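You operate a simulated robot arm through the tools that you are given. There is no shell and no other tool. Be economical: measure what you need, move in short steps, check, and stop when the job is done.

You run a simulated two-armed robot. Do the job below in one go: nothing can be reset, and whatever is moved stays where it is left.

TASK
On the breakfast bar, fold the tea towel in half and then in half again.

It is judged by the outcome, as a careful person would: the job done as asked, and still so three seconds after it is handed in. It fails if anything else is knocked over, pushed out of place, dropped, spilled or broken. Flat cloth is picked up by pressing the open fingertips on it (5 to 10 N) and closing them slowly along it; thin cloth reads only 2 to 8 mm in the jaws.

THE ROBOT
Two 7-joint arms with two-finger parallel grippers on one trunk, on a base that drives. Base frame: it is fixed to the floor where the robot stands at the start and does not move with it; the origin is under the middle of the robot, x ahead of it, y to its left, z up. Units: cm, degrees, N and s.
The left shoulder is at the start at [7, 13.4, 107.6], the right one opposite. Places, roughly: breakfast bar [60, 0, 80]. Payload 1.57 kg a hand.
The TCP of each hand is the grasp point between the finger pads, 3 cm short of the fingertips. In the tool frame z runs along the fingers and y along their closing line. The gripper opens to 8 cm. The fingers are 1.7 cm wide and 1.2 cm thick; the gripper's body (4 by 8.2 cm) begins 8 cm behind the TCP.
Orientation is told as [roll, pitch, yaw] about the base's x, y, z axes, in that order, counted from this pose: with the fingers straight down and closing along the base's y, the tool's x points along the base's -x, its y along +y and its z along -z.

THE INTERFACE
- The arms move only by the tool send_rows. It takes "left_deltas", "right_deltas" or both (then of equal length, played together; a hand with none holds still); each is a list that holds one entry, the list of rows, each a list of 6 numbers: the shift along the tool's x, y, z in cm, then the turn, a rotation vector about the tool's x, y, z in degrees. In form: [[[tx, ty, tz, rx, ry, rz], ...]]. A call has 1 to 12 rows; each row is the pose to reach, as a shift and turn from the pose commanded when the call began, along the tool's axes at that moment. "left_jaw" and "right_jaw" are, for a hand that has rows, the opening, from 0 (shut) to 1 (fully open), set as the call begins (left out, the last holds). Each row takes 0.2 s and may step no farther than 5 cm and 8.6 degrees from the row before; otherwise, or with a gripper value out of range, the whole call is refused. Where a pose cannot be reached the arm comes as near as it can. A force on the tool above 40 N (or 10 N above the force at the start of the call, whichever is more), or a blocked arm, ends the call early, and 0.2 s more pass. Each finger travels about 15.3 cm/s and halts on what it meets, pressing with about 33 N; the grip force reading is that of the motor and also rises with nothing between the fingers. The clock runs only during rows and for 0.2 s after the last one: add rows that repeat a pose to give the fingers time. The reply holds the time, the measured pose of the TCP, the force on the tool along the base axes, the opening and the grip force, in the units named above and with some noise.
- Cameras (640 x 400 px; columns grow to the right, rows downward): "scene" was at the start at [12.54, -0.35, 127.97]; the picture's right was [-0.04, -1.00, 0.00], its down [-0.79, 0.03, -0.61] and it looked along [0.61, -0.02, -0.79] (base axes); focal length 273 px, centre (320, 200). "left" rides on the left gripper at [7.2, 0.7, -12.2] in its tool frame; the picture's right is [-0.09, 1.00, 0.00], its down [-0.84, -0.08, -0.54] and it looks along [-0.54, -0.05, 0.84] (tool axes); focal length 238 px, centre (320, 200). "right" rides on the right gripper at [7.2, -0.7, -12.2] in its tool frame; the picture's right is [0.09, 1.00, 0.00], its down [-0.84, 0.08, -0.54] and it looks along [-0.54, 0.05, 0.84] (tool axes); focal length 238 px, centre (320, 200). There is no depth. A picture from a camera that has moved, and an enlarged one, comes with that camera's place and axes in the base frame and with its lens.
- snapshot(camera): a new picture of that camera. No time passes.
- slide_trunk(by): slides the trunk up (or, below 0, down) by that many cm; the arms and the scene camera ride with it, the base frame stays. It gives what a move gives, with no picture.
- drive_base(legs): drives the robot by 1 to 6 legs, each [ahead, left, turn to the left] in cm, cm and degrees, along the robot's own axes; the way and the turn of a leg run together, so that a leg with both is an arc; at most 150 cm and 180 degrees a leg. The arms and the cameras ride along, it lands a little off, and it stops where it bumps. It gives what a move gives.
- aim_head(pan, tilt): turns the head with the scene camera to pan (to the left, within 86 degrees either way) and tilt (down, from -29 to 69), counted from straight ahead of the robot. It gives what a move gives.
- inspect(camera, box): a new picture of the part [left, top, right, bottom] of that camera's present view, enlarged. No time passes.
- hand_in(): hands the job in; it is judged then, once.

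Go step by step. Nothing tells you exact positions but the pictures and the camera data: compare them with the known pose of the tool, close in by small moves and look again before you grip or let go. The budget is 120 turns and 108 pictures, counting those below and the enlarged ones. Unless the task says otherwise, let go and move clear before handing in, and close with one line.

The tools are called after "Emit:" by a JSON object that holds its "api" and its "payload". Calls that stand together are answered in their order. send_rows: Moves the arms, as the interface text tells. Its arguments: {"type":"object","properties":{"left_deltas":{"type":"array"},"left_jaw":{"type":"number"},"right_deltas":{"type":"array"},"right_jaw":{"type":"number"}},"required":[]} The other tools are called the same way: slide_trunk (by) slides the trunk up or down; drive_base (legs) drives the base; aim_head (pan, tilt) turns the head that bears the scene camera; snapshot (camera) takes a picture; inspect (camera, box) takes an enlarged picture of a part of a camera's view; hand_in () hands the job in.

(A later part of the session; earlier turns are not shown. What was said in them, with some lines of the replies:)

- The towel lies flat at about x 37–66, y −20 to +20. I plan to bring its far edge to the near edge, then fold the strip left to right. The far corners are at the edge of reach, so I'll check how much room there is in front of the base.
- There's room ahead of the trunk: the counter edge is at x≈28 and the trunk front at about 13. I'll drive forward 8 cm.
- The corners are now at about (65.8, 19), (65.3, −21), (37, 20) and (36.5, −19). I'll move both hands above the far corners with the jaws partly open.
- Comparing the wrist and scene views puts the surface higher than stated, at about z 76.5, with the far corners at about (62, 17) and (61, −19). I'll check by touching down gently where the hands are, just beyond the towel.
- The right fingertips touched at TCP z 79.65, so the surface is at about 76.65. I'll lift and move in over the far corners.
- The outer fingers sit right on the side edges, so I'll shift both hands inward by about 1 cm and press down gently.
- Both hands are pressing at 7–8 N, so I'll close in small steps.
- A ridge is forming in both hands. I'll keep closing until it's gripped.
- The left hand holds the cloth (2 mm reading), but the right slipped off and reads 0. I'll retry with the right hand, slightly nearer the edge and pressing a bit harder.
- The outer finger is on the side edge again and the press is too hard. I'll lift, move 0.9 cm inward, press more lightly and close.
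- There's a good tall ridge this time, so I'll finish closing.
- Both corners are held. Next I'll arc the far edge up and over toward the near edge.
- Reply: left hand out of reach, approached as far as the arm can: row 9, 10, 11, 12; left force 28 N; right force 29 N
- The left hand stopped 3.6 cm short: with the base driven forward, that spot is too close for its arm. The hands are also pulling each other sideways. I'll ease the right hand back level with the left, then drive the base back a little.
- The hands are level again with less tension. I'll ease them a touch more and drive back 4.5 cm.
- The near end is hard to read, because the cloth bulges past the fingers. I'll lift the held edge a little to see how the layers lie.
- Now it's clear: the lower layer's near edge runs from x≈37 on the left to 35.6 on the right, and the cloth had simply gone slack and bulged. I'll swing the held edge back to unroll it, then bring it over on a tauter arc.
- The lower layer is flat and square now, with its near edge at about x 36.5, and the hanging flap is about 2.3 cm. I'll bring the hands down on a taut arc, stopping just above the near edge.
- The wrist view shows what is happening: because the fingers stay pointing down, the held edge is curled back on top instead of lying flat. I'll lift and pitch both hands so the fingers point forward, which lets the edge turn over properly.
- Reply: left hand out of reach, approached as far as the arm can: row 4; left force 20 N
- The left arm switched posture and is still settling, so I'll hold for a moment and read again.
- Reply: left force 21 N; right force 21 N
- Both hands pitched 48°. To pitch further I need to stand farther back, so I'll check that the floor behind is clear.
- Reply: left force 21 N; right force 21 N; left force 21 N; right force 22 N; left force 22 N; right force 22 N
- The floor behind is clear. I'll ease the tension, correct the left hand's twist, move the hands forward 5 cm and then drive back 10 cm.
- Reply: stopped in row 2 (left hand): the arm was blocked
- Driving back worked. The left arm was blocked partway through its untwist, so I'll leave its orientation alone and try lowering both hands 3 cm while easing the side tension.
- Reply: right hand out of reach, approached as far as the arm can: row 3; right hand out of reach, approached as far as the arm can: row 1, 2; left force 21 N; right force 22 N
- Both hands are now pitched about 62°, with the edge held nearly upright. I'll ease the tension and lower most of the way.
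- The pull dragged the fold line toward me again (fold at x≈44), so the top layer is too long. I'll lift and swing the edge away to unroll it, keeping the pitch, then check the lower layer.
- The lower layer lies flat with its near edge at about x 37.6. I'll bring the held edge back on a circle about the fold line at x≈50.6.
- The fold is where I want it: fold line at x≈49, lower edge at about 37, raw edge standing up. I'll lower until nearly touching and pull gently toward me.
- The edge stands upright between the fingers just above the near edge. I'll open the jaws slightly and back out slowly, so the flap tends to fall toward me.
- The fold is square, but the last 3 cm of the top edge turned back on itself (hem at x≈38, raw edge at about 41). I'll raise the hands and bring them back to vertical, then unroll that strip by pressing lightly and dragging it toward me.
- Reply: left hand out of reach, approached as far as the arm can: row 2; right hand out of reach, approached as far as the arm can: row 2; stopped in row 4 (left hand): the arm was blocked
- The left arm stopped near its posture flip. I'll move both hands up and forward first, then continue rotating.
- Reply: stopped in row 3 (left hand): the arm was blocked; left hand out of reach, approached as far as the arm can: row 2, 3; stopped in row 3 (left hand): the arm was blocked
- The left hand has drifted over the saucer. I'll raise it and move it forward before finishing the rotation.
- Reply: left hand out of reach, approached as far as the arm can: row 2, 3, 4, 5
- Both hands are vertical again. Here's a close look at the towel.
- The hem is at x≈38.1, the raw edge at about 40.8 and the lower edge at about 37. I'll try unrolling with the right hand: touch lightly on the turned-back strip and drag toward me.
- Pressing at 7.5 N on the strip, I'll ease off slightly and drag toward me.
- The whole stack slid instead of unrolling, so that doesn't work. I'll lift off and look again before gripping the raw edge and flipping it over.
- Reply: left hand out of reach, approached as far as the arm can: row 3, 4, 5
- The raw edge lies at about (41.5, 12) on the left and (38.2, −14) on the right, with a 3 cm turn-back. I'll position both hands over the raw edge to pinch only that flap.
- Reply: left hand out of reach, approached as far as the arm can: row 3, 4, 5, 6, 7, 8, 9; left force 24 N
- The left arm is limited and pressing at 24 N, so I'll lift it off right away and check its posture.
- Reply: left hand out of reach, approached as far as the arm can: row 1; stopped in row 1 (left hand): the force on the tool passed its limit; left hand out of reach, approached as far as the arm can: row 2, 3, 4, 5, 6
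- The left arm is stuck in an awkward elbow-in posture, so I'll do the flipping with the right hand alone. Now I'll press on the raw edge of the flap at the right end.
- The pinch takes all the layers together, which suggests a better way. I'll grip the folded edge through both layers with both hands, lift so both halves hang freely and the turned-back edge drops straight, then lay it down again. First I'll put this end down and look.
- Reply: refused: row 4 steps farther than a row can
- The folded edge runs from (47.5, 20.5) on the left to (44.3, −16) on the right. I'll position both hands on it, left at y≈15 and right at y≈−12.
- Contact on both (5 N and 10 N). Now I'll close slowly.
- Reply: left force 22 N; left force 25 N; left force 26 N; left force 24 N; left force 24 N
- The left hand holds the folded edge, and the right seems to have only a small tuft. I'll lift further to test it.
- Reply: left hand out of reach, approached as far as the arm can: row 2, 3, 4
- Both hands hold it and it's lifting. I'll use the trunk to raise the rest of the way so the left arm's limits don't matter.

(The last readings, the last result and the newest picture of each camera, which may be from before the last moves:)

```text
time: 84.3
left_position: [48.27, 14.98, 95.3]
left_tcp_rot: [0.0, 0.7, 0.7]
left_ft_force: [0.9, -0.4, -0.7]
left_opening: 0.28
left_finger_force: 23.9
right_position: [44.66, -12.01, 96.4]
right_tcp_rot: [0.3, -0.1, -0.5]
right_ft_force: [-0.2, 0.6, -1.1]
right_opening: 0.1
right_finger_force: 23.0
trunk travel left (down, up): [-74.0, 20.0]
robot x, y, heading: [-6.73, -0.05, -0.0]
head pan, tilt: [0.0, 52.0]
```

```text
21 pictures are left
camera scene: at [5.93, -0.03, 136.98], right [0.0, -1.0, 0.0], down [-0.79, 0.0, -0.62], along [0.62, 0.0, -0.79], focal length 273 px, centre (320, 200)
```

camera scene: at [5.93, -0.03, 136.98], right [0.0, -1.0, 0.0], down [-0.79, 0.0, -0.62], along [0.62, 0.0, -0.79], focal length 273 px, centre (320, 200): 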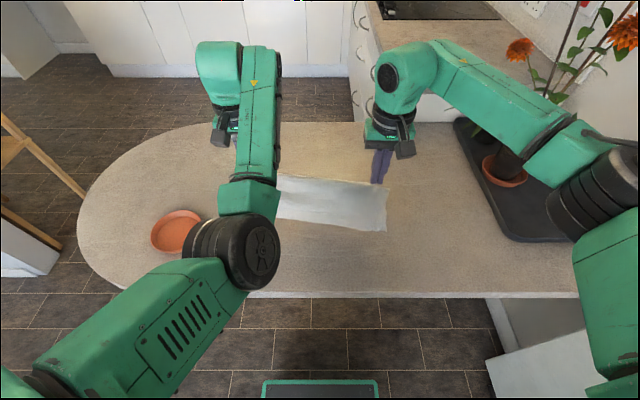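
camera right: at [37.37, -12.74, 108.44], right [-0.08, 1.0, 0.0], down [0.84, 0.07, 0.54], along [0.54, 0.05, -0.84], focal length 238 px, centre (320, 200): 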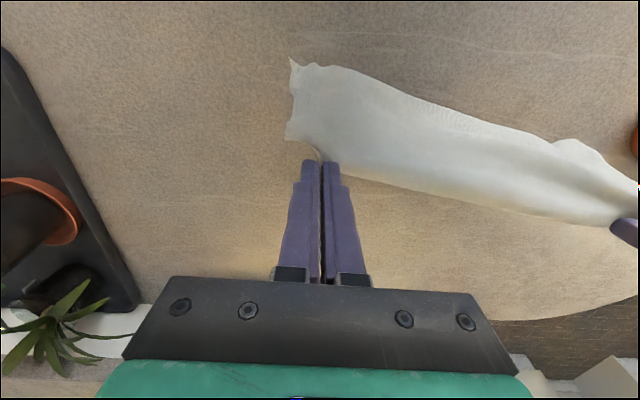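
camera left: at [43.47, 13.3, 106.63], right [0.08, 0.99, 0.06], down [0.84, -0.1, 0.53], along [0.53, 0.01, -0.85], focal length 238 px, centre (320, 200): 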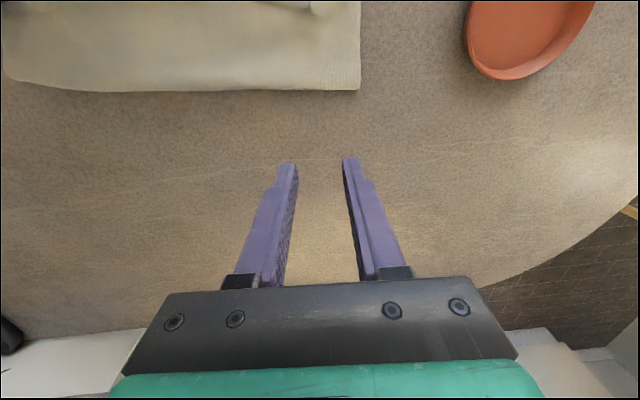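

It hangs freely now. I'll raise a little more, square it by moving the right hand forward, and look at the hanging edges.

Emit:
{"api": "slide_trunk", "payload": {"by": 2}}

Emit:
{"api": "send_rows", "payload": {"right_deltas": [[[-0.9, 0, 0.2, 0, 0, 0], [-1.8, 0, 0.4, 0, 0, 0], [-2.7, -0.1, 0.7, 0, 0, 0], [-3.5, -0.2, 1, 0, 0, 0], [-3.5, -0.2, 1, 0, 0, 0], [-3.5, -0.2, 1, 0, 0, 0], [-3.5, -0.2, 1, 0, 0, 0]]]}}

Emit:
{"api": "inspect", "payload": {"camera": "scene", "box": [200, 140, 440, 280]}}

```text
time: 85.0
left_position: [48.22, 15.05, 97.47]
left_tcp_rot: [0.1, 0.7, 0.8]
left_ft_force: [-0.6, -1.5, -0.3]
left_opening: 0.28
left_finger_force: 24.3
right_position: [44.69, -11.86, 98.36]
right_tcp_rot: [0.3, -0.1, -0.5]
right_ft_force: [-0.3, 0.0, 0.0]
right_opening: 0.12
right_finger_force: 23.2
trunk travel left (down, up): [-76.0, 18.0]
robot x, y, heading: [-6.71, -0.32, 0.2]
head pan, tilt: [0.0, 52.0]
```

```text
time: 86.6
left_position: [48.24, 15.09, 97.36]
left_tcp_rot: [0.0, 0.7, 0.7]
left_ft_force: [0.2, -1.3, -0.1]
left_opening: 0.29
left_finger_force: 24.6
right_position: [48.31, -12.16, 97.36]
right_tcp_rot: [0.3, -0.2, -0.5]
right_ft_force: [0.1, 0.4, -0.1]
right_opening: 0.12
right_finger_force: 23.1
trunk travel left (down, up): [-76.0, 18.0]
robot x, y, heading: [-6.68, -0.26, -0.2]
head pan, tilt: [0.0, 52.0]
```

```text
2.67 times, centred on (320, 210) of scene
camera zoom: at [5.91, -0.03, 138.99], right [0.0, -1.0, 0.0], down [-0.79, 0.0, -0.62], along [0.62, 0.0, -0.79], focal length 729 px, centre (320, 173)
```

zoom: 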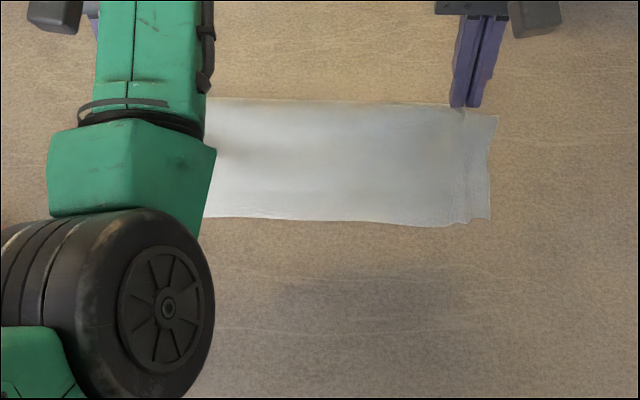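

The towel now hangs flat with the turned-back edge straightened. I'll drive back a bit, then lay it down by alternately lowering the trunk and driving forward so it trails flat.

Emit:
{"api": "drive_base", "payload": {"legs": [[-8, 0, 0]]}}

Emit:
{"api": "slide_trunk", "payload": {"by": -3}}

Emit:
{"api": "drive_base", "payload": {"legs": [[5, 0, 0]]}}

Emit:
{"api": "slide_trunk", "payload": {"by": -2.5}}

Emit:
{"api": "drive_base", "payload": {"legs": [[3.5, 0, 0]]}}

Emit:
{"api": "slide_trunk", "payload": {"by": -3}}

Emit:
{"api": "snapshot", "payload": {"camera": "right"}}

```text
time: 87.7
left_position: [40.4, 15.17, 97.24]
left_tcp_rot: [-0.1, 0.7, 0.7]
left_ft_force: [-1.1, 0.7, 0.1]
left_opening: 0.29
left_finger_force: 24.0
right_position: [40.27, -12.11, 97.14]
right_tcp_rot: [0.4, 0.0, -0.5]
right_ft_force: [0.3, -0.3, 0.9]
right_opening: 0.09
right_finger_force: 23.0
trunk travel left (down, up): [-76.0, 18.0]
robot x, y, heading: [-14.74, 0.3, 0.0]
head pan, tilt: [0.0, 52.0]
```

```text
time: 88.4
left_position: [40.11, 15.22, 94.42]
left_tcp_rot: [0.0, 0.7, 0.6]
left_ft_force: [0.0, -0.5, 0.3]
left_opening: 0.31
left_finger_force: 24.3
right_position: [40.02, -12.09, 94.34]
right_tcp_rot: [0.3, -0.3, -0.5]
right_ft_force: [0.6, -0.4, 0.4]
right_opening: 0.13
right_finger_force: 23.5
trunk travel left (down, up): [-73.0, 21.0]
robot x, y, heading: [-14.59, 0.16, -0.3]
head pan, tilt: [0.0, 52.0]
```

```text
time: 89.3
left_position: [44.8, 15.33, 94.58]
left_tcp_rot: [0.0, 0.6, 0.7]
left_ft_force: [-0.6, 0.0, 0.0]
left_opening: 0.27
left_finger_force: 24.4
right_position: [44.93, -12.07, 94.51]
right_tcp_rot: [0.4, -0.4, -0.5]
right_ft_force: [-0.2, -0.3, -0.8]
right_opening: 0.09
right_finger_force: 23.2
trunk travel left (down, up): [-73.0, 21.0]
robot x, y, heading: [-10.12, -0.13, -0.0]
head pan, tilt: [0.0, 52.0]
```

```text
time: 90.0
left_position: [45.1, 15.21, 91.71]
left_tcp_rot: [0.0, 0.7, 0.8]
left_ft_force: [-0.5, 0.0, -0.1]
left_opening: 0.25
left_finger_force: 23.8
right_position: [45.1, -12.05, 91.85]
right_tcp_rot: [0.3, -0.2, -0.5]
right_ft_force: [0.5, -0.1, -0.4]
right_opening: 0.12
right_finger_force: 23.3
trunk travel left (down, up): [-70.5, 23.5]
robot x, y, heading: [-10.09, -0.17, -0.1]
head pan, tilt: [0.0, 52.0]
```

```text
time: 90.9
left_position: [48.34, 15.24, 92.0]
left_tcp_rot: [0.0, 0.5, 0.7]
left_ft_force: [-0.5, 0.0, 1.0]
left_opening: 0.31
left_finger_force: 24.6
right_position: [48.26, -12.13, 91.9]
right_tcp_rot: [0.3, -0.4, -0.5]
right_ft_force: [0.0, 0.0, 0.1]
right_opening: 0.12
right_finger_force: 22.5
trunk travel left (down, up): [-70.5, 23.5]
robot x, y, heading: [-6.36, 0.3, 0.1]
head pan, tilt: [0.0, 52.0]
```

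```text
time: 91.7
left_position: [48.62, 15.23, 88.93]
left_tcp_rot: [0.0, 0.7, 0.7]
left_ft_force: [0.4, -0.2, 0.5]
left_opening: 0.25
left_finger_force: 23.9
right_position: [48.67, -11.99, 88.72]
right_tcp_rot: [0.3, -0.2, -0.5]
right_ft_force: [0.5, 0.4, 0.7]
right_opening: 0.1
right_finger_force: 22.9
trunk travel left (down, up): [-67.5, 26.5]
robot x, y, heading: [-6.16, 0.05, 0.4]
head pan, tilt: [0.0, 52.0]
```

```text
19 pictures are left
camera right: at [41.41, -12.88, 100.85], right [-0.08, 1.0, 0.0], down [0.84, 0.07, 0.54], along [0.54, 0.05, -0.84], focal length 238 px, centre (320, 200)
```

right: 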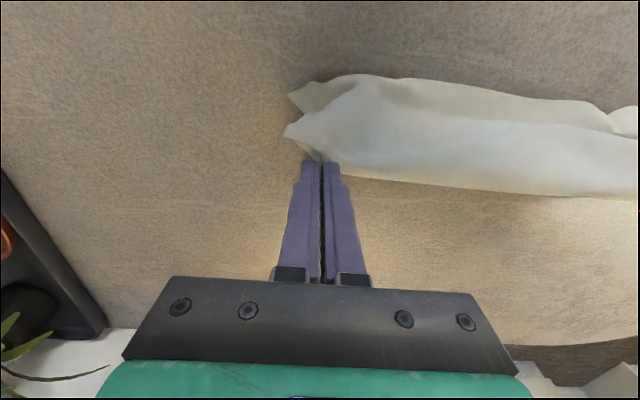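

The lower edge is sliding along, so I'll drive a bit more per step while lowering to let it trail out straight.

Emit:
{"api": "drive_base", "payload": {"legs": [[5, 0, 0]]}}

Emit:
{"api": "slide_trunk", "payload": {"by": -3.5}}

Emit:
{"api": "drive_base", "payload": {"legs": [[4, 0, 0]]}}

Emit:
{"api": "slide_trunk", "payload": {"by": -3}}

Emit:
{"api": "snapshot", "payload": {"camera": "right"}}

```text
time: 92.6
left_position: [53.46, 15.31, 88.95]
left_tcp_rot: [0.0, 0.6, 0.7]
left_ft_force: [-0.8, -0.5, 0.1]
left_opening: 0.3
left_finger_force: 23.7
right_position: [53.49, -12.03, 88.97]
right_tcp_rot: [0.3, -0.3, -0.4]
right_ft_force: [-0.5, 0.1, -0.5]
right_opening: 0.12
right_finger_force: 23.2
trunk travel left (down, up): [-67.5, 26.5]
robot x, y, heading: [-1.0, -0.16, -0.1]
head pan, tilt: [0.0, 52.0]
```

```text
time: 93.4
left_position: [53.59, 15.32, 85.33]
left_tcp_rot: [0.0, 0.5, 0.7]
left_ft_force: [0.0, -0.1, -0.2]
left_opening: 0.28
left_finger_force: 23.8
right_position: [53.54, -11.97, 85.29]
right_tcp_rot: [0.3, -0.1, -0.5]
right_ft_force: [-0.4, 0.8, 0.4]
right_opening: 0.12
right_finger_force: 23.2
trunk travel left (down, up): [-64.0, 30.0]
robot x, y, heading: [-1.39, 0.57, -0.1]
head pan, tilt: [0.0, 52.0]
```

```text
time: 94.2
left_position: [57.49, 15.25, 85.46]
left_tcp_rot: [-0.1, 0.6, 0.8]
left_ft_force: [0.2, 0.2, 0.2]
left_opening: 0.29
left_finger_force: 23.9
right_position: [57.49, -11.9, 85.39]
right_tcp_rot: [0.4, -0.3, -0.4]
right_ft_force: [0.0, -0.4, -0.4]
right_opening: 0.09
right_finger_force: 23.0
trunk travel left (down, up): [-64.0, 30.0]
robot x, y, heading: [2.67, 0.11, -0.2]
head pan, tilt: [0.0, 52.0]
```

```text
time: 95.0
left_position: [57.58, 15.19, 82.39]
left_tcp_rot: [0.1, 0.6, 0.8]
left_ft_force: [-0.7, -0.8, -0.1]
left_opening: 0.28
left_finger_force: 23.8
right_position: [57.58, -12.07, 82.39]
right_tcp_rot: [0.3, -0.2, -0.5]
right_ft_force: [0.2, 0.4, 0.1]
right_opening: 0.14
right_finger_force: 23.3
trunk travel left (down, up): [-61.0, 33.0]
robot x, y, heading: [3.0, -0.0, 0.3]
head pan, tilt: [0.0, 52.0]
```

```text
18 pictures are left
camera right: at [50.28, -12.85, 94.4], right [-0.08, 1.0, 0.0], down [0.84, 0.07, 0.55], along [0.54, 0.05, -0.84], focal length 238 px, centre (320, 200)
```

right: 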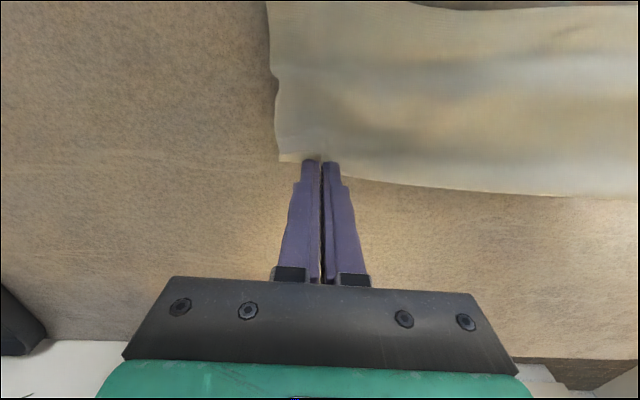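

It lies flat now. I'll set the last bit down, release and rise.

Emit:
{"api": "drive_base", "payload": {"legs": [[2, 0, 0]]}}

Emit:
{"api": "slide_trunk", "payload": {"by": -2}}

Emit:
{"api": "send_rows", "payload": {"left_deltas": [[[0, 0, 0, 0, 0, 0], [0, 0, 0, 0, 0, 0], [0, 0, 0, 0, 0, 0]]], "right_deltas": [[[0, 0, 0, 0, 0, 0], [0, 0, 0, 0, 0, 0], [0, 0, 0, 0, 0, 0]]], "left_jaw": 0.3, "right_jaw": 0.3}}

Emit:
{"api": "slide_trunk", "payload": {"by": 12}}

Emit:
{"api": "drive_base", "payload": {"legs": [[-6, 0, 0]]}}

Emit:
{"api": "snapshot", "payload": {"camera": "scene"}}

```text
time: 95.8
left_position: [59.41, 15.26, 82.46]
left_tcp_rot: [0.0, 0.6, 0.7]
left_ft_force: [0.3, -0.4, 0.2]
left_opening: 0.29
left_finger_force: 24.3
right_position: [59.52, -12.06, 82.4]
right_tcp_rot: [0.4, -0.3, -0.4]
right_ft_force: [-0.6, -0.1, 0.4]
right_opening: 0.1
right_finger_force: 22.7
trunk travel left (down, up): [-61.0, 33.0]
robot x, y, heading: [4.73, 0.35, -0.0]
head pan, tilt: [0.0, 52.0]
```

```text
time: 96.5
left_position: [59.52, 15.28, 80.28]
left_tcp_rot: [0.0, 0.7, 0.8]
left_ft_force: [0.3, 0.9, 0.6]
left_opening: 0.28
left_finger_force: 23.7
right_position: [59.55, -12.02, 80.2]
right_tcp_rot: [0.3, -0.3, -0.4]
right_ft_force: [0.9, 0.2, -0.1]
right_opening: 0.1
right_finger_force: 23.5
trunk travel left (down, up): [-59.0, 35.0]
robot x, y, heading: [4.8, 0.09, -0.1]
head pan, tilt: [0.0, 52.0]
```

```text
time: 97.3
left_position: [59.56, 15.28, 80.33]
left_tcp_rot: [0.0, 0.7, 0.7]
left_ft_force: [-1.0, -0.1, 0.3]
left_opening: 2.37
left_finger_force: 0.0
right_position: [59.62, -11.98, 80.27]
right_tcp_rot: [0.4, -0.2, -0.4]
right_ft_force: [1.1, 0.7, 0.7]
right_opening: 2.41
right_finger_force: 0.1
trunk travel left (down, up): [-59.0, 35.0]
robot x, y, heading: [4.55, -0.27, 0.1]
head pan, tilt: [0.0, 52.0]
```

```text
time: 98.8
left_position: [59.53, 15.31, 92.36]
left_tcp_rot: [0.0, 0.7, 0.7]
left_ft_force: [0.5, 0.2, 1.0]
left_opening: 2.38
left_finger_force: 0.0
right_position: [59.59, -12.01, 92.33]
right_tcp_rot: [0.4, -0.2, -0.4]
right_ft_force: [0.1, 0.1, 0.7]
right_opening: 2.38
right_finger_force: 0.1
trunk travel left (down, up): [-71.0, 23.0]
robot x, y, heading: [4.62, -0.21, -0.0]
head pan, tilt: [0.0, 52.0]
```

```text
time: 99.7
left_position: [53.67, 15.37, 92.2]
left_tcp_rot: [-0.1, 0.8, 0.7]
left_ft_force: [0.6, 0.6, 0.6]
left_opening: 2.38
left_finger_force: 0.1
right_position: [53.7, -12.04, 92.19]
right_tcp_rot: [0.4, -0.1, -0.4]
right_ft_force: [0.5, -0.5, -0.4]
right_opening: 2.41
right_finger_force: 0.1
trunk travel left (down, up): [-71.0, 23.0]
robot x, y, heading: [-1.36, -0.01, -0.0]
head pan, tilt: [0.0, 52.0]
```

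```text
17 pictures are left
camera scene: at [11.52, -0.02, 133.96], right [0.0, -1.0, 0.0], down [-0.79, 0.0, -0.61], along [0.61, 0.0, -0.79], focal length 273 px, centre (320, 200)
```

scene: 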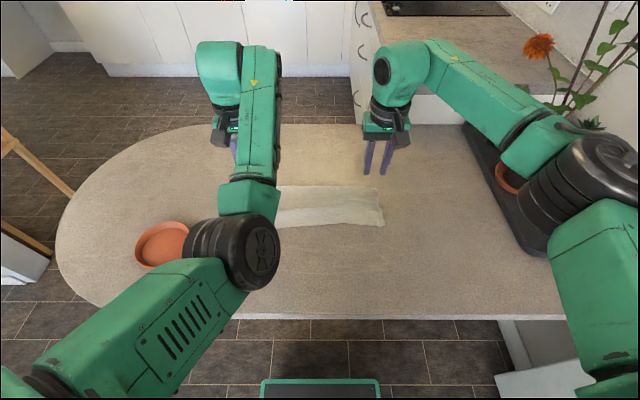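

The first fold looks good. For the second fold I'll use the same hanging method: grip the strip at its mid-line with the right hand, lift so both ends hang, then lay it down sideways. I'll move the left arm out of the way first to see the whole strip.

Emit:
{"api": "send_rows", "payload": {"left_deltas": [[[0, 1.5, -2, 0, 0, 0], [0, 3, -4, 0, 0, 0], [0, 5, -6, 0, 0, 0], [0, 7, -8, 0, 0, 0], [0, 9, -10, 0, 0, 0], [0, 11, -12, 0, 0, 0], [0, 13, -13, 0, 0, 0], [0, 13, -13, 0, 0, 0]]]}}

Emit:
{"api": "aim_head", "payload": {"pan": 0, "tilt": 58}}

Emit:
{"api": "snapshot", "payload": {"camera": "scene"}}

Emit:
{"api": "snapshot", "payload": {"camera": "right"}}

```text
time: 101.5
left_position: [53.55, 28.33, 105.42]
left_tcp_rot: [-0.1, 0.7, 0.7]
left_ft_force: [-0.3, 0.0, 0.2]
left_opening: 2.41
left_finger_force: 0.0
left hand out of reach, approached as far as the arm can: row 1, 2, 3
right_position: [53.55, -12.13, 92.29]
right_tcp_rot: [0.2, -0.1, -0.4]
right_ft_force: [1.0, -0.2, 1.1]
right_opening: 2.41
right_finger_force: 0.0
trunk travel left (down, up): [-71.0, 23.0]
robot x, y, heading: [-1.24, -0.16, 0.0]
head pan, tilt: [0.0, 52.0]
```

```text
time: 102.2
left_position: [53.54, 28.2, 105.37]
left_tcp_rot: [0.0, 0.7, 0.7]
left_ft_force: [0.7, 0.4, -0.1]
left_opening: 2.39
left_finger_force: 0.0
right_position: [53.71, -12.06, 92.41]
right_tcp_rot: [0.4, -0.3, -0.5]
right_ft_force: [-1.2, -0.3, 0.2]
right_opening: 2.39
right_finger_force: 0.1
trunk travel left (down, up): [-71.0, 23.0]
robot x, y, heading: [-1.57, 0.19, 0.1]
head pan, tilt: [0.0, 58.0]
```

```text
16 pictures are left
camera scene: at [10.66, -0.02, 133.24], right [0.0, -1.0, 0.0], down [-0.85, 0.0, -0.53], along [0.53, 0.0, -0.85], focal length 273 px, centre (320, 200)
```

scene: 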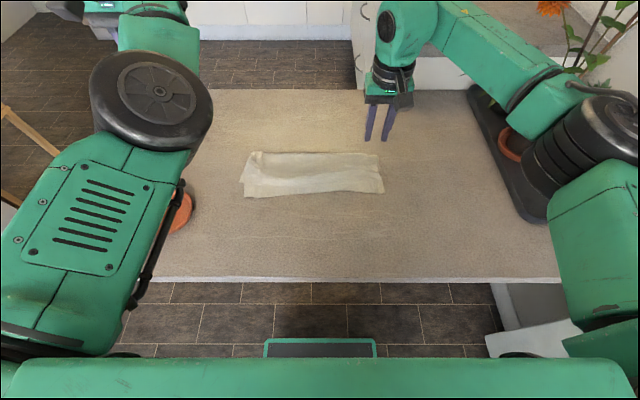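

```text
15 pictures are left
camera right: at [46.32, -12.87, 104.39], right [-0.08, 1.0, 0.0], down [0.84, 0.07, 0.55], along [0.54, 0.05, -0.84], focal length 238 px, centre (320, 200)
```

right: 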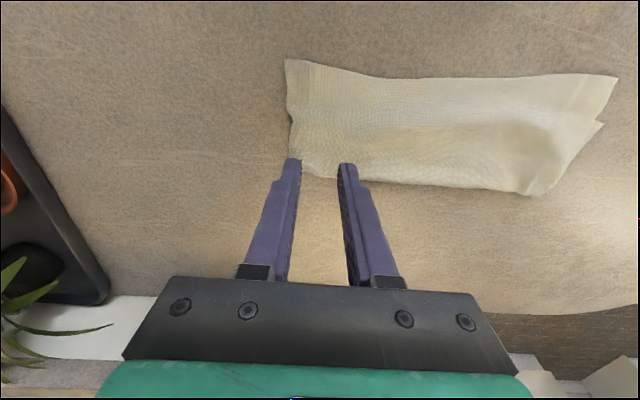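

The strip spans x 47.5–61, y −16 to 19, in two layers and about half the depth. I'll move the right hand over its centre at (54.3, 1.5).

Emit:
{"api": "send_rows", "payload": {"right_deltas": [[[-0.1, 2.3, 0.5, 0, 0, 0], [-0.3, 4.6, 1.5, 0, 0, 0], [-0.5, 6.9, 3, 0, 0, 0], [-0.6, 9.2, 5, 0, 0, 0], [-0.7, 11.5, 7, 0, 0, 0], [-0.7, 13.6, 9, 0, 0, 0], [-0.7, 13.6, 10.3, 0, 0, 0], [-0.7, 13.6, 10.3, 0, 0, 0]]], "right_jaw": 0.5}}

Emit:
{"api": "snapshot", "payload": {"camera": "right"}}

```text
time: 104.0
left_position: [53.57, 28.23, 105.42]
left_tcp_rot: [0.0, 0.7, 0.6]
left_ft_force: [0.7, -0.4, -0.9]
left_opening: 2.43
left_finger_force: 0.1
right_position: [53.91, 1.94, 82.24]
right_tcp_rot: [0.4, 0.1, 0.4]
right_ft_force: [-0.2, 0.6, 0.0]
right_opening: 4.0
right_finger_force: 0.0
right hand out of reach, approached as far as the arm can: row 7, 8
trunk travel left (down, up): [-71.0, 23.0]
robot x, y, heading: [-1.07, 0.52, 0.2]
head pan, tilt: [0.0, 58.0]
```

```text
14 pictures are left
camera right: at [46.66, 1.03, 94.27], right [-0.1, 1.0, 0.01], down [0.84, 0.08, 0.54], along [0.54, 0.06, -0.84], focal length 238 px, centre (320, 200)
```

right: 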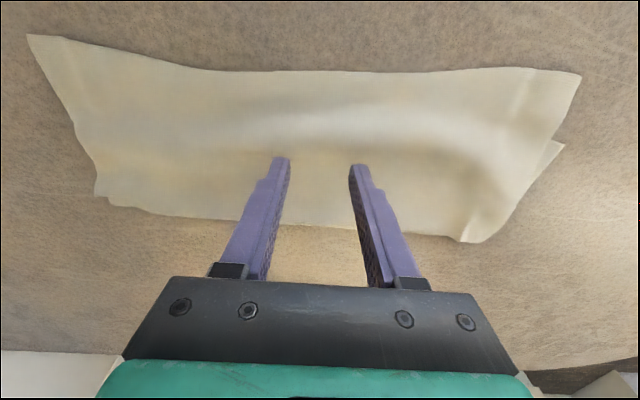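

The right arm is near its reach limit here, so I'll pull the hand back 5 cm and drive the base forward 5 cm to get comfortably over the same spot.

Emit:
{"api": "send_rows", "payload": {"right_deltas": [[[1.7, 0, 0, 0, 0, 0], [3.4, 0, 0, 0, 0, 0], [5, 0, 0, 0, 0, 0], [5, 0, 0, 0, 0, 0]]]}}

Emit:
{"api": "drive_base", "payload": {"legs": [[5.3, 0, 0]]}}

Emit:
{"api": "send_rows", "payload": {"right_deltas": [[[0, 0, 0.6, 0, 0, 0], [0, 0, 1.2, 0, 0, 0], [0, 0, 1.7, 0, 0, 0], [0, 0, 2.1, 0, 0, 0], [0, 0, 2.1, 0, 0, 0]]]}}

```text
time: 105.0
left_position: [53.59, 28.25, 105.32]
left_tcp_rot: [0.0, 0.7, 0.6]
left_ft_force: [0.5, 0.5, 0.6]
left_opening: 2.4
left_finger_force: 0.0
right_position: [49.26, 1.55, 82.02]
right_tcp_rot: [0.4, 0.0, -0.5]
right_ft_force: [-0.2, -0.5, 0.0]
right_opening: 4.0
right_finger_force: 0.1
trunk travel left (down, up): [-71.0, 23.0]
robot x, y, heading: [-1.29, 0.16, 0.3]
head pan, tilt: [0.0, 58.0]
```

```text
time: 105.9
left_position: [58.48, 28.33, 105.51]
left_tcp_rot: [0.0, 0.4, 0.7]
left_ft_force: [0.4, 0.5, 0.3]
left_opening: 2.43
left_finger_force: 0.0
right_position: [54.48, 1.65, 82.16]
right_tcp_rot: [0.3, -0.4, -0.5]
right_ft_force: [-0.1, 0.1, -0.1]
right_opening: 3.99
right_finger_force: 0.1
trunk travel left (down, up): [-71.0, 23.0]
robot x, y, heading: [3.58, -0.16, -0.0]
head pan, tilt: [0.0, 58.0]
```

```text
time: 107.1
left_position: [58.74, 28.26, 105.29]
left_tcp_rot: [0.0, 0.7, 0.7]
left_ft_force: [-0.6, 0.3, 0.7]
left_opening: 2.39
left_finger_force: 0.0
right_position: [54.64, 1.52, 79.92]
right_tcp_rot: [0.4, -0.2, -0.5]
right_ft_force: [-1.0, -0.2, 0.3]
right_opening: 4.01
right_finger_force: 0.0
trunk travel left (down, up): [-71.0, 23.0]
robot x, y, heading: [4.21, 0.06, 0.2]
head pan, tilt: [0.0, 58.0]
```

Emit:
{"api": "send_rows", "payload": {"right_deltas": [[[0, 0, 0.15, 0, 0, 0], [0, 0, 0.3, 0, 0, 0], [0, 0, 0.3, 0, 0, 0]]]}}

```text
time: 107.9
left_position: [58.75, 28.24, 105.54]
left_tcp_rot: [-0.1, 0.5, 0.8]
left_ft_force: [-0.8, 0.7, 0.1]
left_opening: 2.41
left_finger_force: 0.1
right_position: [54.67, 1.71, 79.97]
right_tcp_rot: [0.4, -0.4, -0.3]
right_ft_force: [3.5, -1.1, 17.5]
right_opening: 3.97
right_finger_force: 0.1
trunk travel left (down, up): [-71.0, 23.0]
robot x, y, heading: [3.81, -0.02, -0.0]
head pan, tilt: [0.0, 58.0]
```

The press is 17 N, slightly firm, which should catch both layers. Closing slowly.

Emit:
{"api": "send_rows", "payload": {"right_deltas": [[[0, 0, -0.03, 0, 0, 0], [0, 0, -0.03, 0, 0, 0]]], "right_jaw": 0.44}}

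Emit:
{"api": "send_rows", "payload": {"right_deltas": [[[0, 0, 0, 0, 0, 0], [0, 0, 0, 0, 0, 0]]], "right_jaw": 0.38}}

Emit:
{"api": "send_rows", "payload": {"right_deltas": [[[0, 0, 0, 0, 0, 0], [0, 0, 0, 0, 0, 0]]], "right_jaw": 0.32}}

Emit:
{"api": "send_rows", "payload": {"right_deltas": [[[0, 0, 0, 0, 0, 0], [0, 0, 0, 0, 0, 0]]], "right_jaw": 0.26}}

Emit:
{"api": "send_rows", "payload": {"right_deltas": [[[0, 0, 0, 0, 0, 0], [0, 0, 0, 0, 0, 0]]], "right_jaw": 0.2}}

Emit:
{"api": "send_rows", "payload": {"right_deltas": [[[0, 0, 0, 0, 0, 0], [0, 0, 0, 0, 0, 0]]], "right_jaw": 0.14}}

Emit:
{"api": "send_rows", "payload": {"right_deltas": [[[0, 0, 0, 0, 0, 0], [0, 0, 0, 0, 0, 0]]], "right_jaw": 0.08}}

Emit:
{"api": "send_rows", "payload": {"right_deltas": [[[0, 0, 0, 0, 0, 0], [0, 0, 0, 0, 0, 0], [0, 0, 0, 0, 0, 0]]], "right_jaw": 0}}

Emit:
{"api": "inspect", "payload": {"camera": "right", "box": [160, 50, 480, 250]}}

```text
time: 108.5
left_position: [58.57, 28.25, 105.52]
left_tcp_rot: [0.0, 0.5, 0.9]
left_ft_force: [-0.3, -0.3, 0.5]
left_opening: 2.4
left_finger_force: 0.0
right_position: [54.46, 1.72, 79.85]
right_tcp_rot: [0.4, -0.5, -0.4]
right_ft_force: [2.6, 0.8, 18.6]
right_opening: 3.33
right_finger_force: 0.0
trunk travel left (down, up): [-71.0, 23.0]
robot x, y, heading: [3.95, 0.07, -0.0]
head pan, tilt: [0.0, 58.0]
```

```text
time: 109.1
left_position: [58.5, 28.28, 105.7]
left_tcp_rot: [-0.1, 0.5, 0.8]
left_ft_force: [0.7, -0.7, 0.4]
left_opening: 2.42
left_finger_force: 0.0
right_position: [54.53, 1.71, 79.92]
right_tcp_rot: [0.3, -0.4, -0.3]
right_ft_force: [1.9, 0.6, 20.9]
right_opening: 2.72
right_finger_force: 0.1
trunk travel left (down, up): [-71.0, 23.0]
robot x, y, heading: [3.61, -0.12, 0.3]
head pan, tilt: [0.0, 58.0]
```

```text
time: 109.7
left_position: [58.39, 28.31, 105.54]
left_tcp_rot: [0.0, 0.5, 0.8]
left_ft_force: [-0.2, -0.4, -0.3]
left_opening: 2.41
left_finger_force: 0.0
right_position: [54.47, 1.66, 79.9]
right_tcp_rot: [0.3, -0.4, -0.3]
right_ft_force: [1.0, 0.3, 22.1]
right_opening: 2.24
right_finger_force: 0.1
trunk travel left (down, up): [-71.0, 23.0]
robot x, y, heading: [3.61, 0.2, -0.1]
head pan, tilt: [0.0, 58.0]
```

```text
time: 110.3
left_position: [58.44, 28.31, 105.54]
left_tcp_rot: [0.0, 0.6, 0.8]
left_ft_force: [-0.2, 0.3, 0.6]
left_opening: 2.41
left_finger_force: 0.0
right_position: [54.49, 1.74, 79.7]
right_tcp_rot: [0.3, -0.4, -0.4]
right_ft_force: [1.1, 1.4, 21.9]
right_opening: 2.15
right_finger_force: 1.2
trunk travel left (down, up): [-71.0, 23.0]
robot x, y, heading: [4.14, 0.23, -0.1]
head pan, tilt: [0.0, 58.0]
```

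```text
time: 110.9
left_position: [58.56, 28.36, 105.62]
left_tcp_rot: [-0.1, 0.5, 0.8]
left_ft_force: [-0.4, -0.6, 1.3]
left_opening: 2.39
left_finger_force: 0.1
right_position: [54.49, 1.49, 79.79]
right_tcp_rot: [0.2, -0.5, -0.5]
right_ft_force: [-0.1, -0.9, 21.9]
right_opening: 1.47
right_finger_force: 0.0
trunk travel left (down, up): [-71.0, 23.0]
robot x, y, heading: [3.89, 0.08, -0.2]
head pan, tilt: [0.0, 58.0]
```

```text
time: 111.5
left_position: [58.57, 28.3, 105.7]
left_tcp_rot: [-0.1, 0.5, 0.8]
left_ft_force: [0.1, -0.3, -0.4]
left_opening: 2.38
left_finger_force: 0.2
right_position: [54.5, 1.54, 79.78]
right_tcp_rot: [0.3, -0.3, -0.5]
right_ft_force: [0.0, -0.8, 21.0]
right_opening: 1.02
right_finger_force: 0.1
trunk travel left (down, up): [-71.0, 23.0]
robot x, y, heading: [4.27, -0.1, 0.2]
head pan, tilt: [0.0, 58.0]
```

```text
time: 112.1
left_position: [58.51, 28.32, 105.51]
left_tcp_rot: [-0.1, 0.4, 0.9]
left_ft_force: [0.6, 1.4, 0.1]
left_opening: 2.4
left_finger_force: 0.0
right_position: [54.47, 1.68, 79.8]
right_tcp_rot: [0.4, -0.4, -0.5]
right_ft_force: [-0.1, -0.5, 21.1]
right_opening: 0.73
right_finger_force: 0.6
trunk travel left (down, up): [-71.0, 23.0]
robot x, y, heading: [4.26, 0.33, 0.1]
head pan, tilt: [0.0, 58.0]
```

```text
time: 112.9
left_position: [58.55, 28.19, 105.67]
left_tcp_rot: [0.0, 0.5, 0.8]
left_ft_force: [0.2, 0.4, -0.6]
left_opening: 2.39
left_finger_force: 0.0
right_position: [54.53, 1.59, 79.82]
right_tcp_rot: [0.3, -0.4, -0.4]
right_ft_force: [0.6, -0.2, 21.9]
right_opening: 0.34
right_finger_force: 24.2
trunk travel left (down, up): [-71.0, 23.0]
robot x, y, heading: [3.6, -0.07, -0.2]
head pan, tilt: [0.0, 58.0]
```

```text
2.00 times, centred on (320, 150) of right
camera zoom: at [47.12, 0.79, 91.92], right [-0.09, 1.0, 0.01], down [0.83, 0.07, 0.55], along [0.55, 0.05, -0.84], focal length 477 px, centre (320, 300)
```

zoom: 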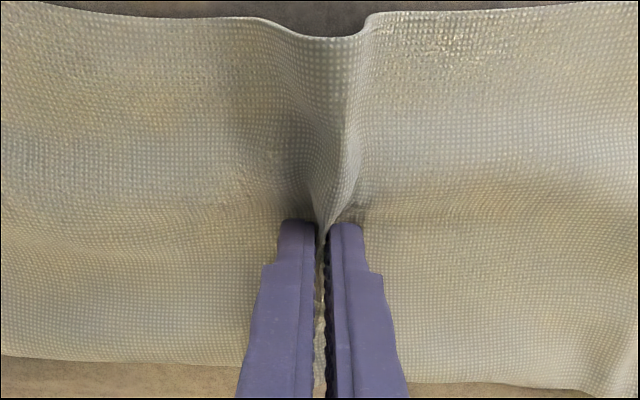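

That's a firm grip at 3.4 mm. I'll lift with the trunk and check that both layers come up.

Emit:
{"api": "slide_trunk", "payload": {"by": 5}}

Emit:
{"api": "slide_trunk", "payload": {"by": 6}}

Emit:
{"api": "snapshot", "payload": {"camera": "scene"}}

```text
time: 113.9
left_position: [58.99, 28.23, 110.41]
left_tcp_rot: [0.0, 0.7, 0.7]
left_ft_force: [-0.7, 0.3, 0.6]
left_opening: 2.43
left_finger_force: 0.0
right_position: [54.71, 1.55, 84.51]
right_tcp_rot: [0.3, 0.0, -0.4]
right_ft_force: [0.0, 0.2, -0.3]
right_opening: 0.32
right_finger_force: 24.3
trunk travel left (down, up): [-76.0, 18.0]
robot x, y, heading: [3.91, 0.22, 0.4]
head pan, tilt: [0.0, 58.0]
```

```text
time: 114.9
left_position: [58.9, 28.29, 116.33]
left_tcp_rot: [0.0, 0.6, 0.8]
left_ft_force: [-0.5, 0.1, -0.8]
left_opening: 2.4
left_finger_force: 0.0
right_position: [54.71, 1.63, 90.74]
right_tcp_rot: [0.3, -0.1, -0.3]
right_ft_force: [0.3, -0.1, -0.9]
right_opening: 0.35
right_finger_force: 24.1
trunk travel left (down, up): [-82.0, 12.0]
robot x, y, heading: [4.23, -0.05, 0.1]
head pan, tilt: [0.0, 58.0]
```

```text
12 pictures are left
camera scene: at [15.95, 0.0, 144.23], right [0.0, -1.0, 0.0], down [-0.85, 0.0, -0.53], along [0.53, 0.0, -0.85], focal length 273 px, centre (320, 200)
```

scene: 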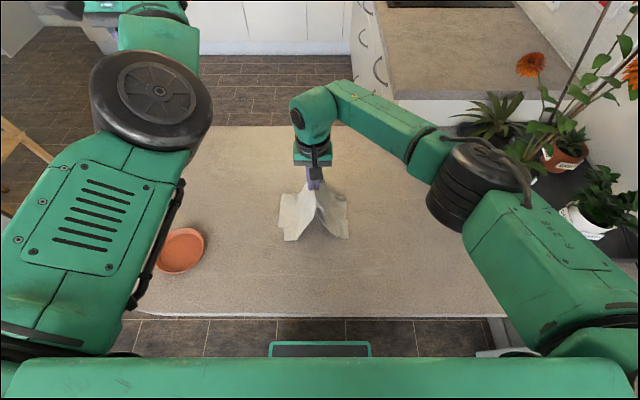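

Both layers are lifting and the strip is tenting symmetrically about its middle. I'll lift until the ends hang free.

Emit:
{"api": "slide_trunk", "payload": {"by": 10}}

Emit:
{"api": "inspect", "payload": {"camera": "scene", "box": [220, 130, 420, 280]}}

```text
time: 116.2
left_position: [58.89, 28.3, 126.28]
left_tcp_rot: [0.0, 0.7, 0.8]
left_ft_force: [0.4, -0.6, -0.4]
left_opening: 2.39
left_finger_force: 0.0
right_position: [54.62, 1.69, 100.71]
right_tcp_rot: [0.3, -0.2, -0.4]
right_ft_force: [-0.6, 0.2, -0.4]
right_opening: 0.34
right_finger_force: 24.0
trunk travel left (down, up): [-92.0, 2.0]
robot x, y, heading: [3.95, 0.02, 0.1]
head pan, tilt: [0.0, 58.0]
```

```text
2.67 times, centred on (320, 205) of scene
camera zoom: at [15.95, 0.0, 154.23], right [0.0, -1.0, 0.0], down [-0.85, 0.0, -0.53], along [0.53, 0.0, -0.85], focal length 729 px, centre (320, 187)
```

zoom: 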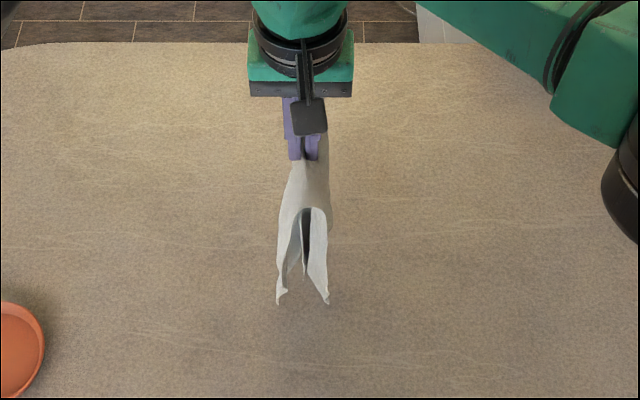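

It hangs neatly in half and the fold line is level. I'll lay it down by lowering the trunk and driving sideways to the left in alternation.

Emit:
{"api": "slide_trunk", "payload": {"by": -4}}

Emit:
{"api": "drive_base", "payload": {"legs": [[0, 4.5, 0]]}}

Emit:
{"api": "slide_trunk", "payload": {"by": -4}}

Emit:
{"api": "drive_base", "payload": {"legs": [[0, 4, 0]]}}

Emit:
{"api": "slide_trunk", "payload": {"by": -4}}

Emit:
{"api": "snapshot", "payload": {"camera": "scene"}}

```text
time: 117.0
left_position: [58.9, 28.31, 122.45]
left_tcp_rot: [0.0, 0.6, 0.8]
left_ft_force: [1.0, -0.2, -0.8]
left_opening: 2.37
left_finger_force: 0.2
right_position: [54.69, 1.53, 96.63]
right_tcp_rot: [0.3, -0.1, -0.4]
right_ft_force: [-0.1, 0.2, 0.3]
right_opening: 0.34
right_finger_force: 24.4
trunk travel left (down, up): [-88.0, 6.0]
robot x, y, heading: [3.83, 0.01, 0.3]
head pan, tilt: [0.0, 58.0]
```

```text
time: 117.9
left_position: [58.8, 31.91, 122.62]
left_tcp_rot: [0.4, 0.6, 0.6]
left_ft_force: [-0.6, -0.7, 0.4]
left_opening: 2.4
left_finger_force: 0.1
right_position: [54.65, 5.42, 96.77]
right_tcp_rot: [0.7, -0.2, -0.6]
right_ft_force: [0.5, -1.2, 0.1]
right_opening: 0.35
right_finger_force: 24.6
trunk travel left (down, up): [-88.0, 6.0]
robot x, y, heading: [3.8, 4.51, -0.1]
head pan, tilt: [0.0, 58.0]
```

```text
time: 118.8
left_position: [58.82, 32.76, 118.41]
left_tcp_rot: [-0.2, 0.6, 0.8]
left_ft_force: [-1.1, 0.5, -0.6]
left_opening: 2.42
left_finger_force: 0.1
right_position: [54.64, 6.25, 92.68]
right_tcp_rot: [0.2, -0.2, -0.4]
right_ft_force: [0.7, 0.8, 0.2]
right_opening: 0.32
right_finger_force: 24.2
trunk travel left (down, up): [-84.0, 10.0]
robot x, y, heading: [3.97, 4.63, -0.0]
head pan, tilt: [0.0, 58.0]
```

```text
time: 119.6
left_position: [58.92, 35.75, 118.44]
left_tcp_rot: [0.5, 0.6, 0.5]
left_ft_force: [0.3, -0.3, -0.1]
left_opening: 2.43
left_finger_force: 0.1
right_position: [54.71, 9.29, 92.59]
right_tcp_rot: [0.6, -0.3, -0.6]
right_ft_force: [0.0, -1.5, -0.4]
right_opening: 0.33
right_finger_force: 25.0
trunk travel left (down, up): [-84.0, 10.0]
robot x, y, heading: [3.88, 8.26, -0.1]
head pan, tilt: [0.0, 58.0]
```

```text
time: 120.5
left_position: [58.8, 36.72, 114.33]
left_tcp_rot: [-0.2, 0.6, 0.5]
left_ft_force: [0.1, 0.7, -0.8]
left_opening: 2.43
left_finger_force: 0.1
right_position: [54.6, 9.93, 88.66]
right_tcp_rot: [0.2, -0.1, -0.6]
right_ft_force: [0.1, 0.5, -0.6]
right_opening: 0.33
right_finger_force: 24.2
trunk travel left (down, up): [-80.0, 14.0]
robot x, y, heading: [3.68, 8.31, -0.0]
head pan, tilt: [0.0, 58.0]
```

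```text
10 pictures are left
camera scene: at [15.89, 8.56, 142.23], right [0.0, -1.0, 0.0], down [-0.85, 0.0, -0.53], along [0.53, 0.0, -0.85], focal length 273 px, centre (320, 200)
```

scene: 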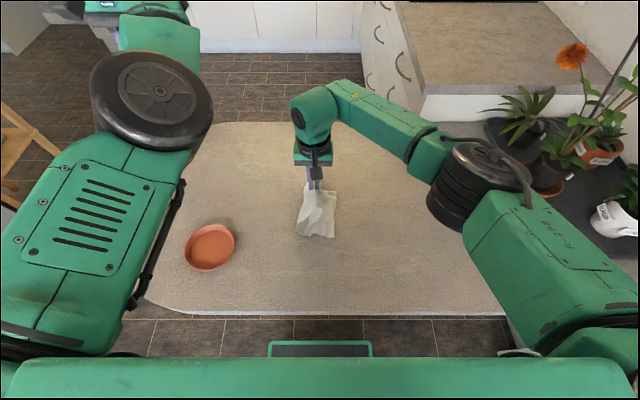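

Emit:
{"api": "drive_base", "payload": {"legs": [[0, 5, 0]]}}

Emit:
{"api": "slide_trunk", "payload": {"by": -3.5}}

Emit:
{"api": "drive_base", "payload": {"legs": [[0, 3.5, 0]]}}

Emit:
{"api": "slide_trunk", "payload": {"by": -2.5}}

Emit:
{"api": "inspect", "payload": {"camera": "scene", "box": [220, 130, 420, 280]}}

```text
time: 121.4
left_position: [58.9, 40.85, 114.44]
left_tcp_rot: [0.2, 0.7, 0.4]
left_ft_force: [-0.8, 0.0, 0.6]
left_opening: 2.43
left_finger_force: 0.1
right_position: [54.7, 14.28, 88.61]
right_tcp_rot: [0.6, -0.2, -0.6]
right_ft_force: [0.5, 0.8, -0.5]
right_opening: 0.33
right_finger_force: 24.7
trunk travel left (down, up): [-80.0, 14.0]
robot x, y, heading: [3.91, 13.46, -0.3]
head pan, tilt: [0.0, 58.0]
```

```text
time: 122.2
left_position: [58.84, 41.55, 110.89]
left_tcp_rot: [-0.1, 0.7, 0.4]
left_ft_force: [0.1, 0.1, -0.9]
left_opening: 2.37
left_finger_force: 0.1
right_position: [54.64, 14.95, 85.23]
right_tcp_rot: [0.1, -0.2, -0.7]
right_ft_force: [-0.1, 0.5, -0.5]
right_opening: 0.33
right_finger_force: 24.3
trunk travel left (down, up): [-76.5, 17.5]
robot x, y, heading: [4.09, 13.23, -0.1]
head pan, tilt: [0.0, 58.0]
```

```text
time: 123.0
left_position: [59.1, 44.41, 110.98]
left_tcp_rot: [0.2, 0.7, 0.4]
left_ft_force: [-0.4, 0.0, 0.5]
left_opening: 2.4
left_finger_force: 0.0
right_position: [54.7, 17.84, 85.15]
right_tcp_rot: [0.4, -0.2, -0.9]
right_ft_force: [0.2, -0.9, -0.8]
right_opening: 0.34
right_finger_force: 24.1
trunk travel left (down, up): [-76.5, 17.5]
robot x, y, heading: [4.09, 17.22, 0.2]
head pan, tilt: [0.0, 58.0]
```

```text
time: 123.8
left_position: [58.92, 44.91, 108.36]
left_tcp_rot: [0.0, 0.7, 0.3]
left_ft_force: [-0.7, 0.1, -0.5]
left_opening: 2.38
left_finger_force: 0.0
right_position: [54.65, 18.26, 82.59]
right_tcp_rot: [0.3, -0.2, -0.9]
right_ft_force: [-0.3, -0.1, 1.0]
right_opening: 0.32
right_finger_force: 24.9
trunk travel left (down, up): [-74.0, 20.0]
robot x, y, heading: [3.82, 16.97, -0.2]
head pan, tilt: [0.0, 58.0]
```

```text
2.67 times, centred on (320, 205) of scene
camera zoom: at [15.91, 16.97, 136.23], right [0.0, -1.0, 0.0], down [-0.85, 0.0, -0.53], along [0.53, 0.0, -0.85], focal length 729 px, centre (320, 187)
```

zoom: 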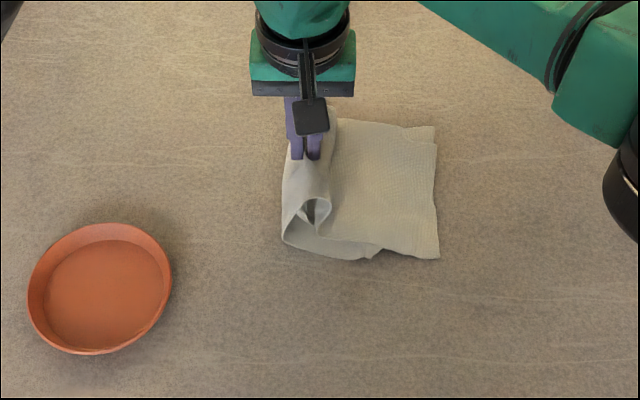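

That is an almost perfect quarter fold, with just a soft loop at the fold. I'll pull a little further left, lower the last bit, release and rise.

Emit:
{"api": "drive_base", "payload": {"legs": [[0, 2.5, 0]]}}

Emit:
{"api": "slide_trunk", "payload": {"by": -2}}

Emit:
{"api": "send_rows", "payload": {"right_deltas": [[[0, 0, 0, 0, 0, 0], [0, 0, 0, 0, 0, 0], [0, 0, 0, 0, 0, 0]]], "right_jaw": 0.2}}

Emit:
{"api": "slide_trunk", "payload": {"by": 7}}

Emit:
{"api": "inspect", "payload": {"camera": "scene", "box": [220, 130, 420, 280]}}

```text
time: 124.6
left_position: [58.91, 46.82, 108.42]
left_tcp_rot: [0.2, 0.7, 0.2]
left_ft_force: [0.1, -0.8, -0.3]
left_opening: 2.37
left_finger_force: 0.2
right_position: [54.73, 20.31, 82.58]
right_tcp_rot: [0.4, -0.2, -0.8]
right_ft_force: [0.9, -1.0, -0.8]
right_opening: 0.3
right_finger_force: 24.1
trunk travel left (down, up): [-74.0, 20.0]
robot x, y, heading: [4.04, 19.82, -0.1]
head pan, tilt: [0.0, 58.0]
```

```text
time: 125.2
left_position: [58.96, 47.27, 106.41]
left_tcp_rot: [0.0, 0.7, 0.3]
left_ft_force: [0.1, 0.1, -0.3]
left_opening: 2.4
left_finger_force: 0.1
right_position: [54.8, 20.61, 80.74]
right_tcp_rot: [0.1, -0.2, -0.8]
right_ft_force: [0.1, 0.0, 1.3]
right_opening: 0.31
right_finger_force: 23.8
trunk travel left (down, up): [-72.0, 22.0]
robot x, y, heading: [3.52, 19.26, -0.2]
head pan, tilt: [0.0, 58.0]
```

```text
time: 126.0
left_position: [58.98, 47.27, 106.36]
left_tcp_rot: [0.0, 0.7, 0.1]
left_ft_force: [0.2, -0.8, -0.1]
left_opening: 2.4
left_finger_force: 0.0
right_position: [54.74, 20.68, 80.73]
right_tcp_rot: [0.2, -0.2, -0.8]
right_ft_force: [0.1, -0.4, -0.8]
right_opening: 1.57
right_finger_force: 0.1
trunk travel left (down, up): [-72.0, 22.0]
robot x, y, heading: [4.29, 19.53, -0.3]
head pan, tilt: [0.0, 58.0]
```

```text
time: 127.1
left_position: [59.05, 47.17, 113.32]
left_tcp_rot: [-0.1, 0.7, 0.2]
left_ft_force: [0.4, 0.0, 0.8]
left_opening: 2.4
left_finger_force: 0.0
right_position: [54.8, 20.47, 87.62]
right_tcp_rot: [0.3, -0.2, -0.9]
right_ft_force: [-0.3, -0.2, 0.3]
right_opening: 1.59
right_finger_force: 0.1
trunk travel left (down, up): [-79.0, 15.0]
robot x, y, heading: [3.94, 19.37, -0.3]
head pan, tilt: [0.0, 58.0]
```

```text
2.67 times, centred on (320, 205) of scene
camera zoom: at [15.95, 19.33, 141.23], right [0.0, -1.0, 0.0], down [-0.85, 0.0, -0.53], along [0.53, 0.0, -0.85], focal length 729 px, centre (320, 187)
```

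zoom: 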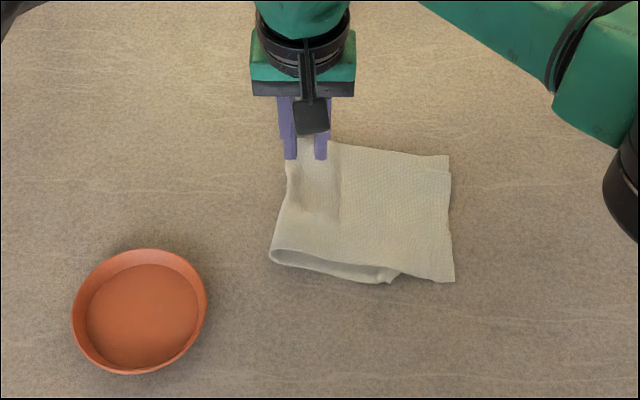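

The towel is folded in quarters with the corners closely aligned. I'll move clear and take a last look at it and its surroundings.

Emit:
{"api": "slide_trunk", "payload": {"by": 8}}

Emit:
{"api": "drive_base", "payload": {"legs": [[-14, 0, 0]]}}

Emit:
{"api": "snapshot", "payload": {"camera": "scene"}}

Emit:
{"api": "snapshot", "payload": {"camera": "right"}}

```text
time: 128.3
left_position: [58.98, 47.13, 121.37]
left_tcp_rot: [0.0, 0.8, 0.1]
left_ft_force: [0.1, -0.6, -0.6]
left_opening: 2.39
left_finger_force: 0.1
right_position: [54.66, 20.53, 95.59]
right_tcp_rot: [0.2, -0.3, -0.9]
right_ft_force: [-0.1, 0.5, -0.5]
right_opening: 1.6
right_finger_force: 0.1
trunk travel left (down, up): [-87.0, 7.0]
robot x, y, heading: [4.11, 19.22, -0.2]
head pan, tilt: [0.0, 58.0]
```

```text
time: 129.6
left_position: [45.73, 47.28, 121.2]
left_tcp_rot: [0.0, 0.9, 0.3]
left_ft_force: [0.9, 0.0, -1.0]
left_opening: 2.36
left_finger_force: 0.1
right_position: [41.33, 20.62, 95.48]
right_tcp_rot: [0.2, 0.0, -1.0]
right_ft_force: [0.2, 0.1, 0.0]
right_opening: 1.57
right_finger_force: 0.0
trunk travel left (down, up): [-87.0, 7.0]
robot x, y, heading: [-9.67, 19.7, -0.2]
head pan, tilt: [0.0, 58.0]
```

```text
7 pictures are left
camera scene: at [2.66, 19.38, 149.2], right [0.0, -1.0, 0.0], down [-0.85, 0.0, -0.53], along [0.53, 0.0, -0.85], focal length 273 px, centre (320, 200)
```

scene: 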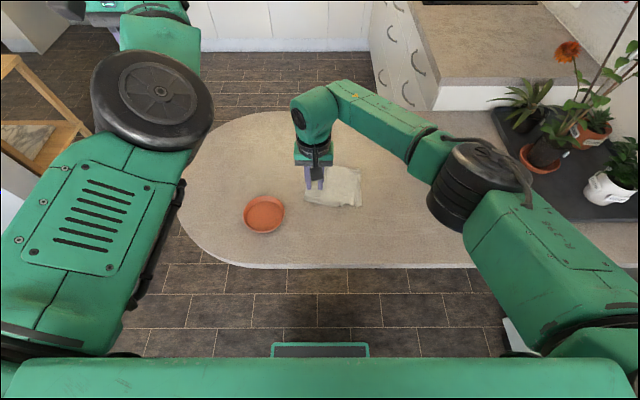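

```text
6 pictures are left
camera right: at [34.07, 19.85, 107.61], right [-0.07, 1.0, 0.0], down [0.84, 0.06, 0.54], along [0.54, 0.04, -0.84], focal length 238 px, centre (320, 200)
```

right: 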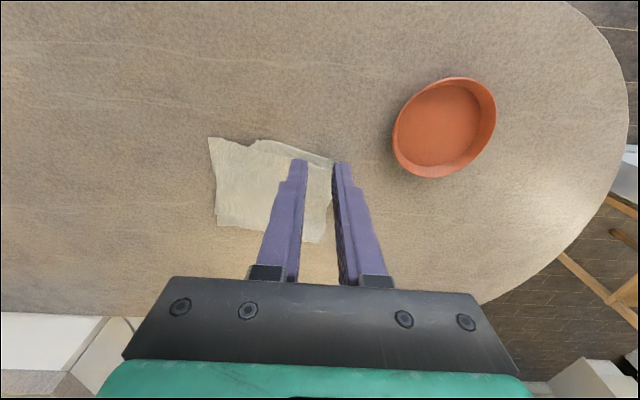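

The towel lies as a compact quarter, about 13 × 18 cm. The saucer and plants are undisturbed and both hands are clear, so I'm handing in.

Emit:
{"api": "hand_in", "payload": {}}

```text
The job is handed in.
```

The tea towel is folded in half and then in half again, lying flat on the breakfast bar. It is slightly puffy along the last fold, and nothing else was moved.
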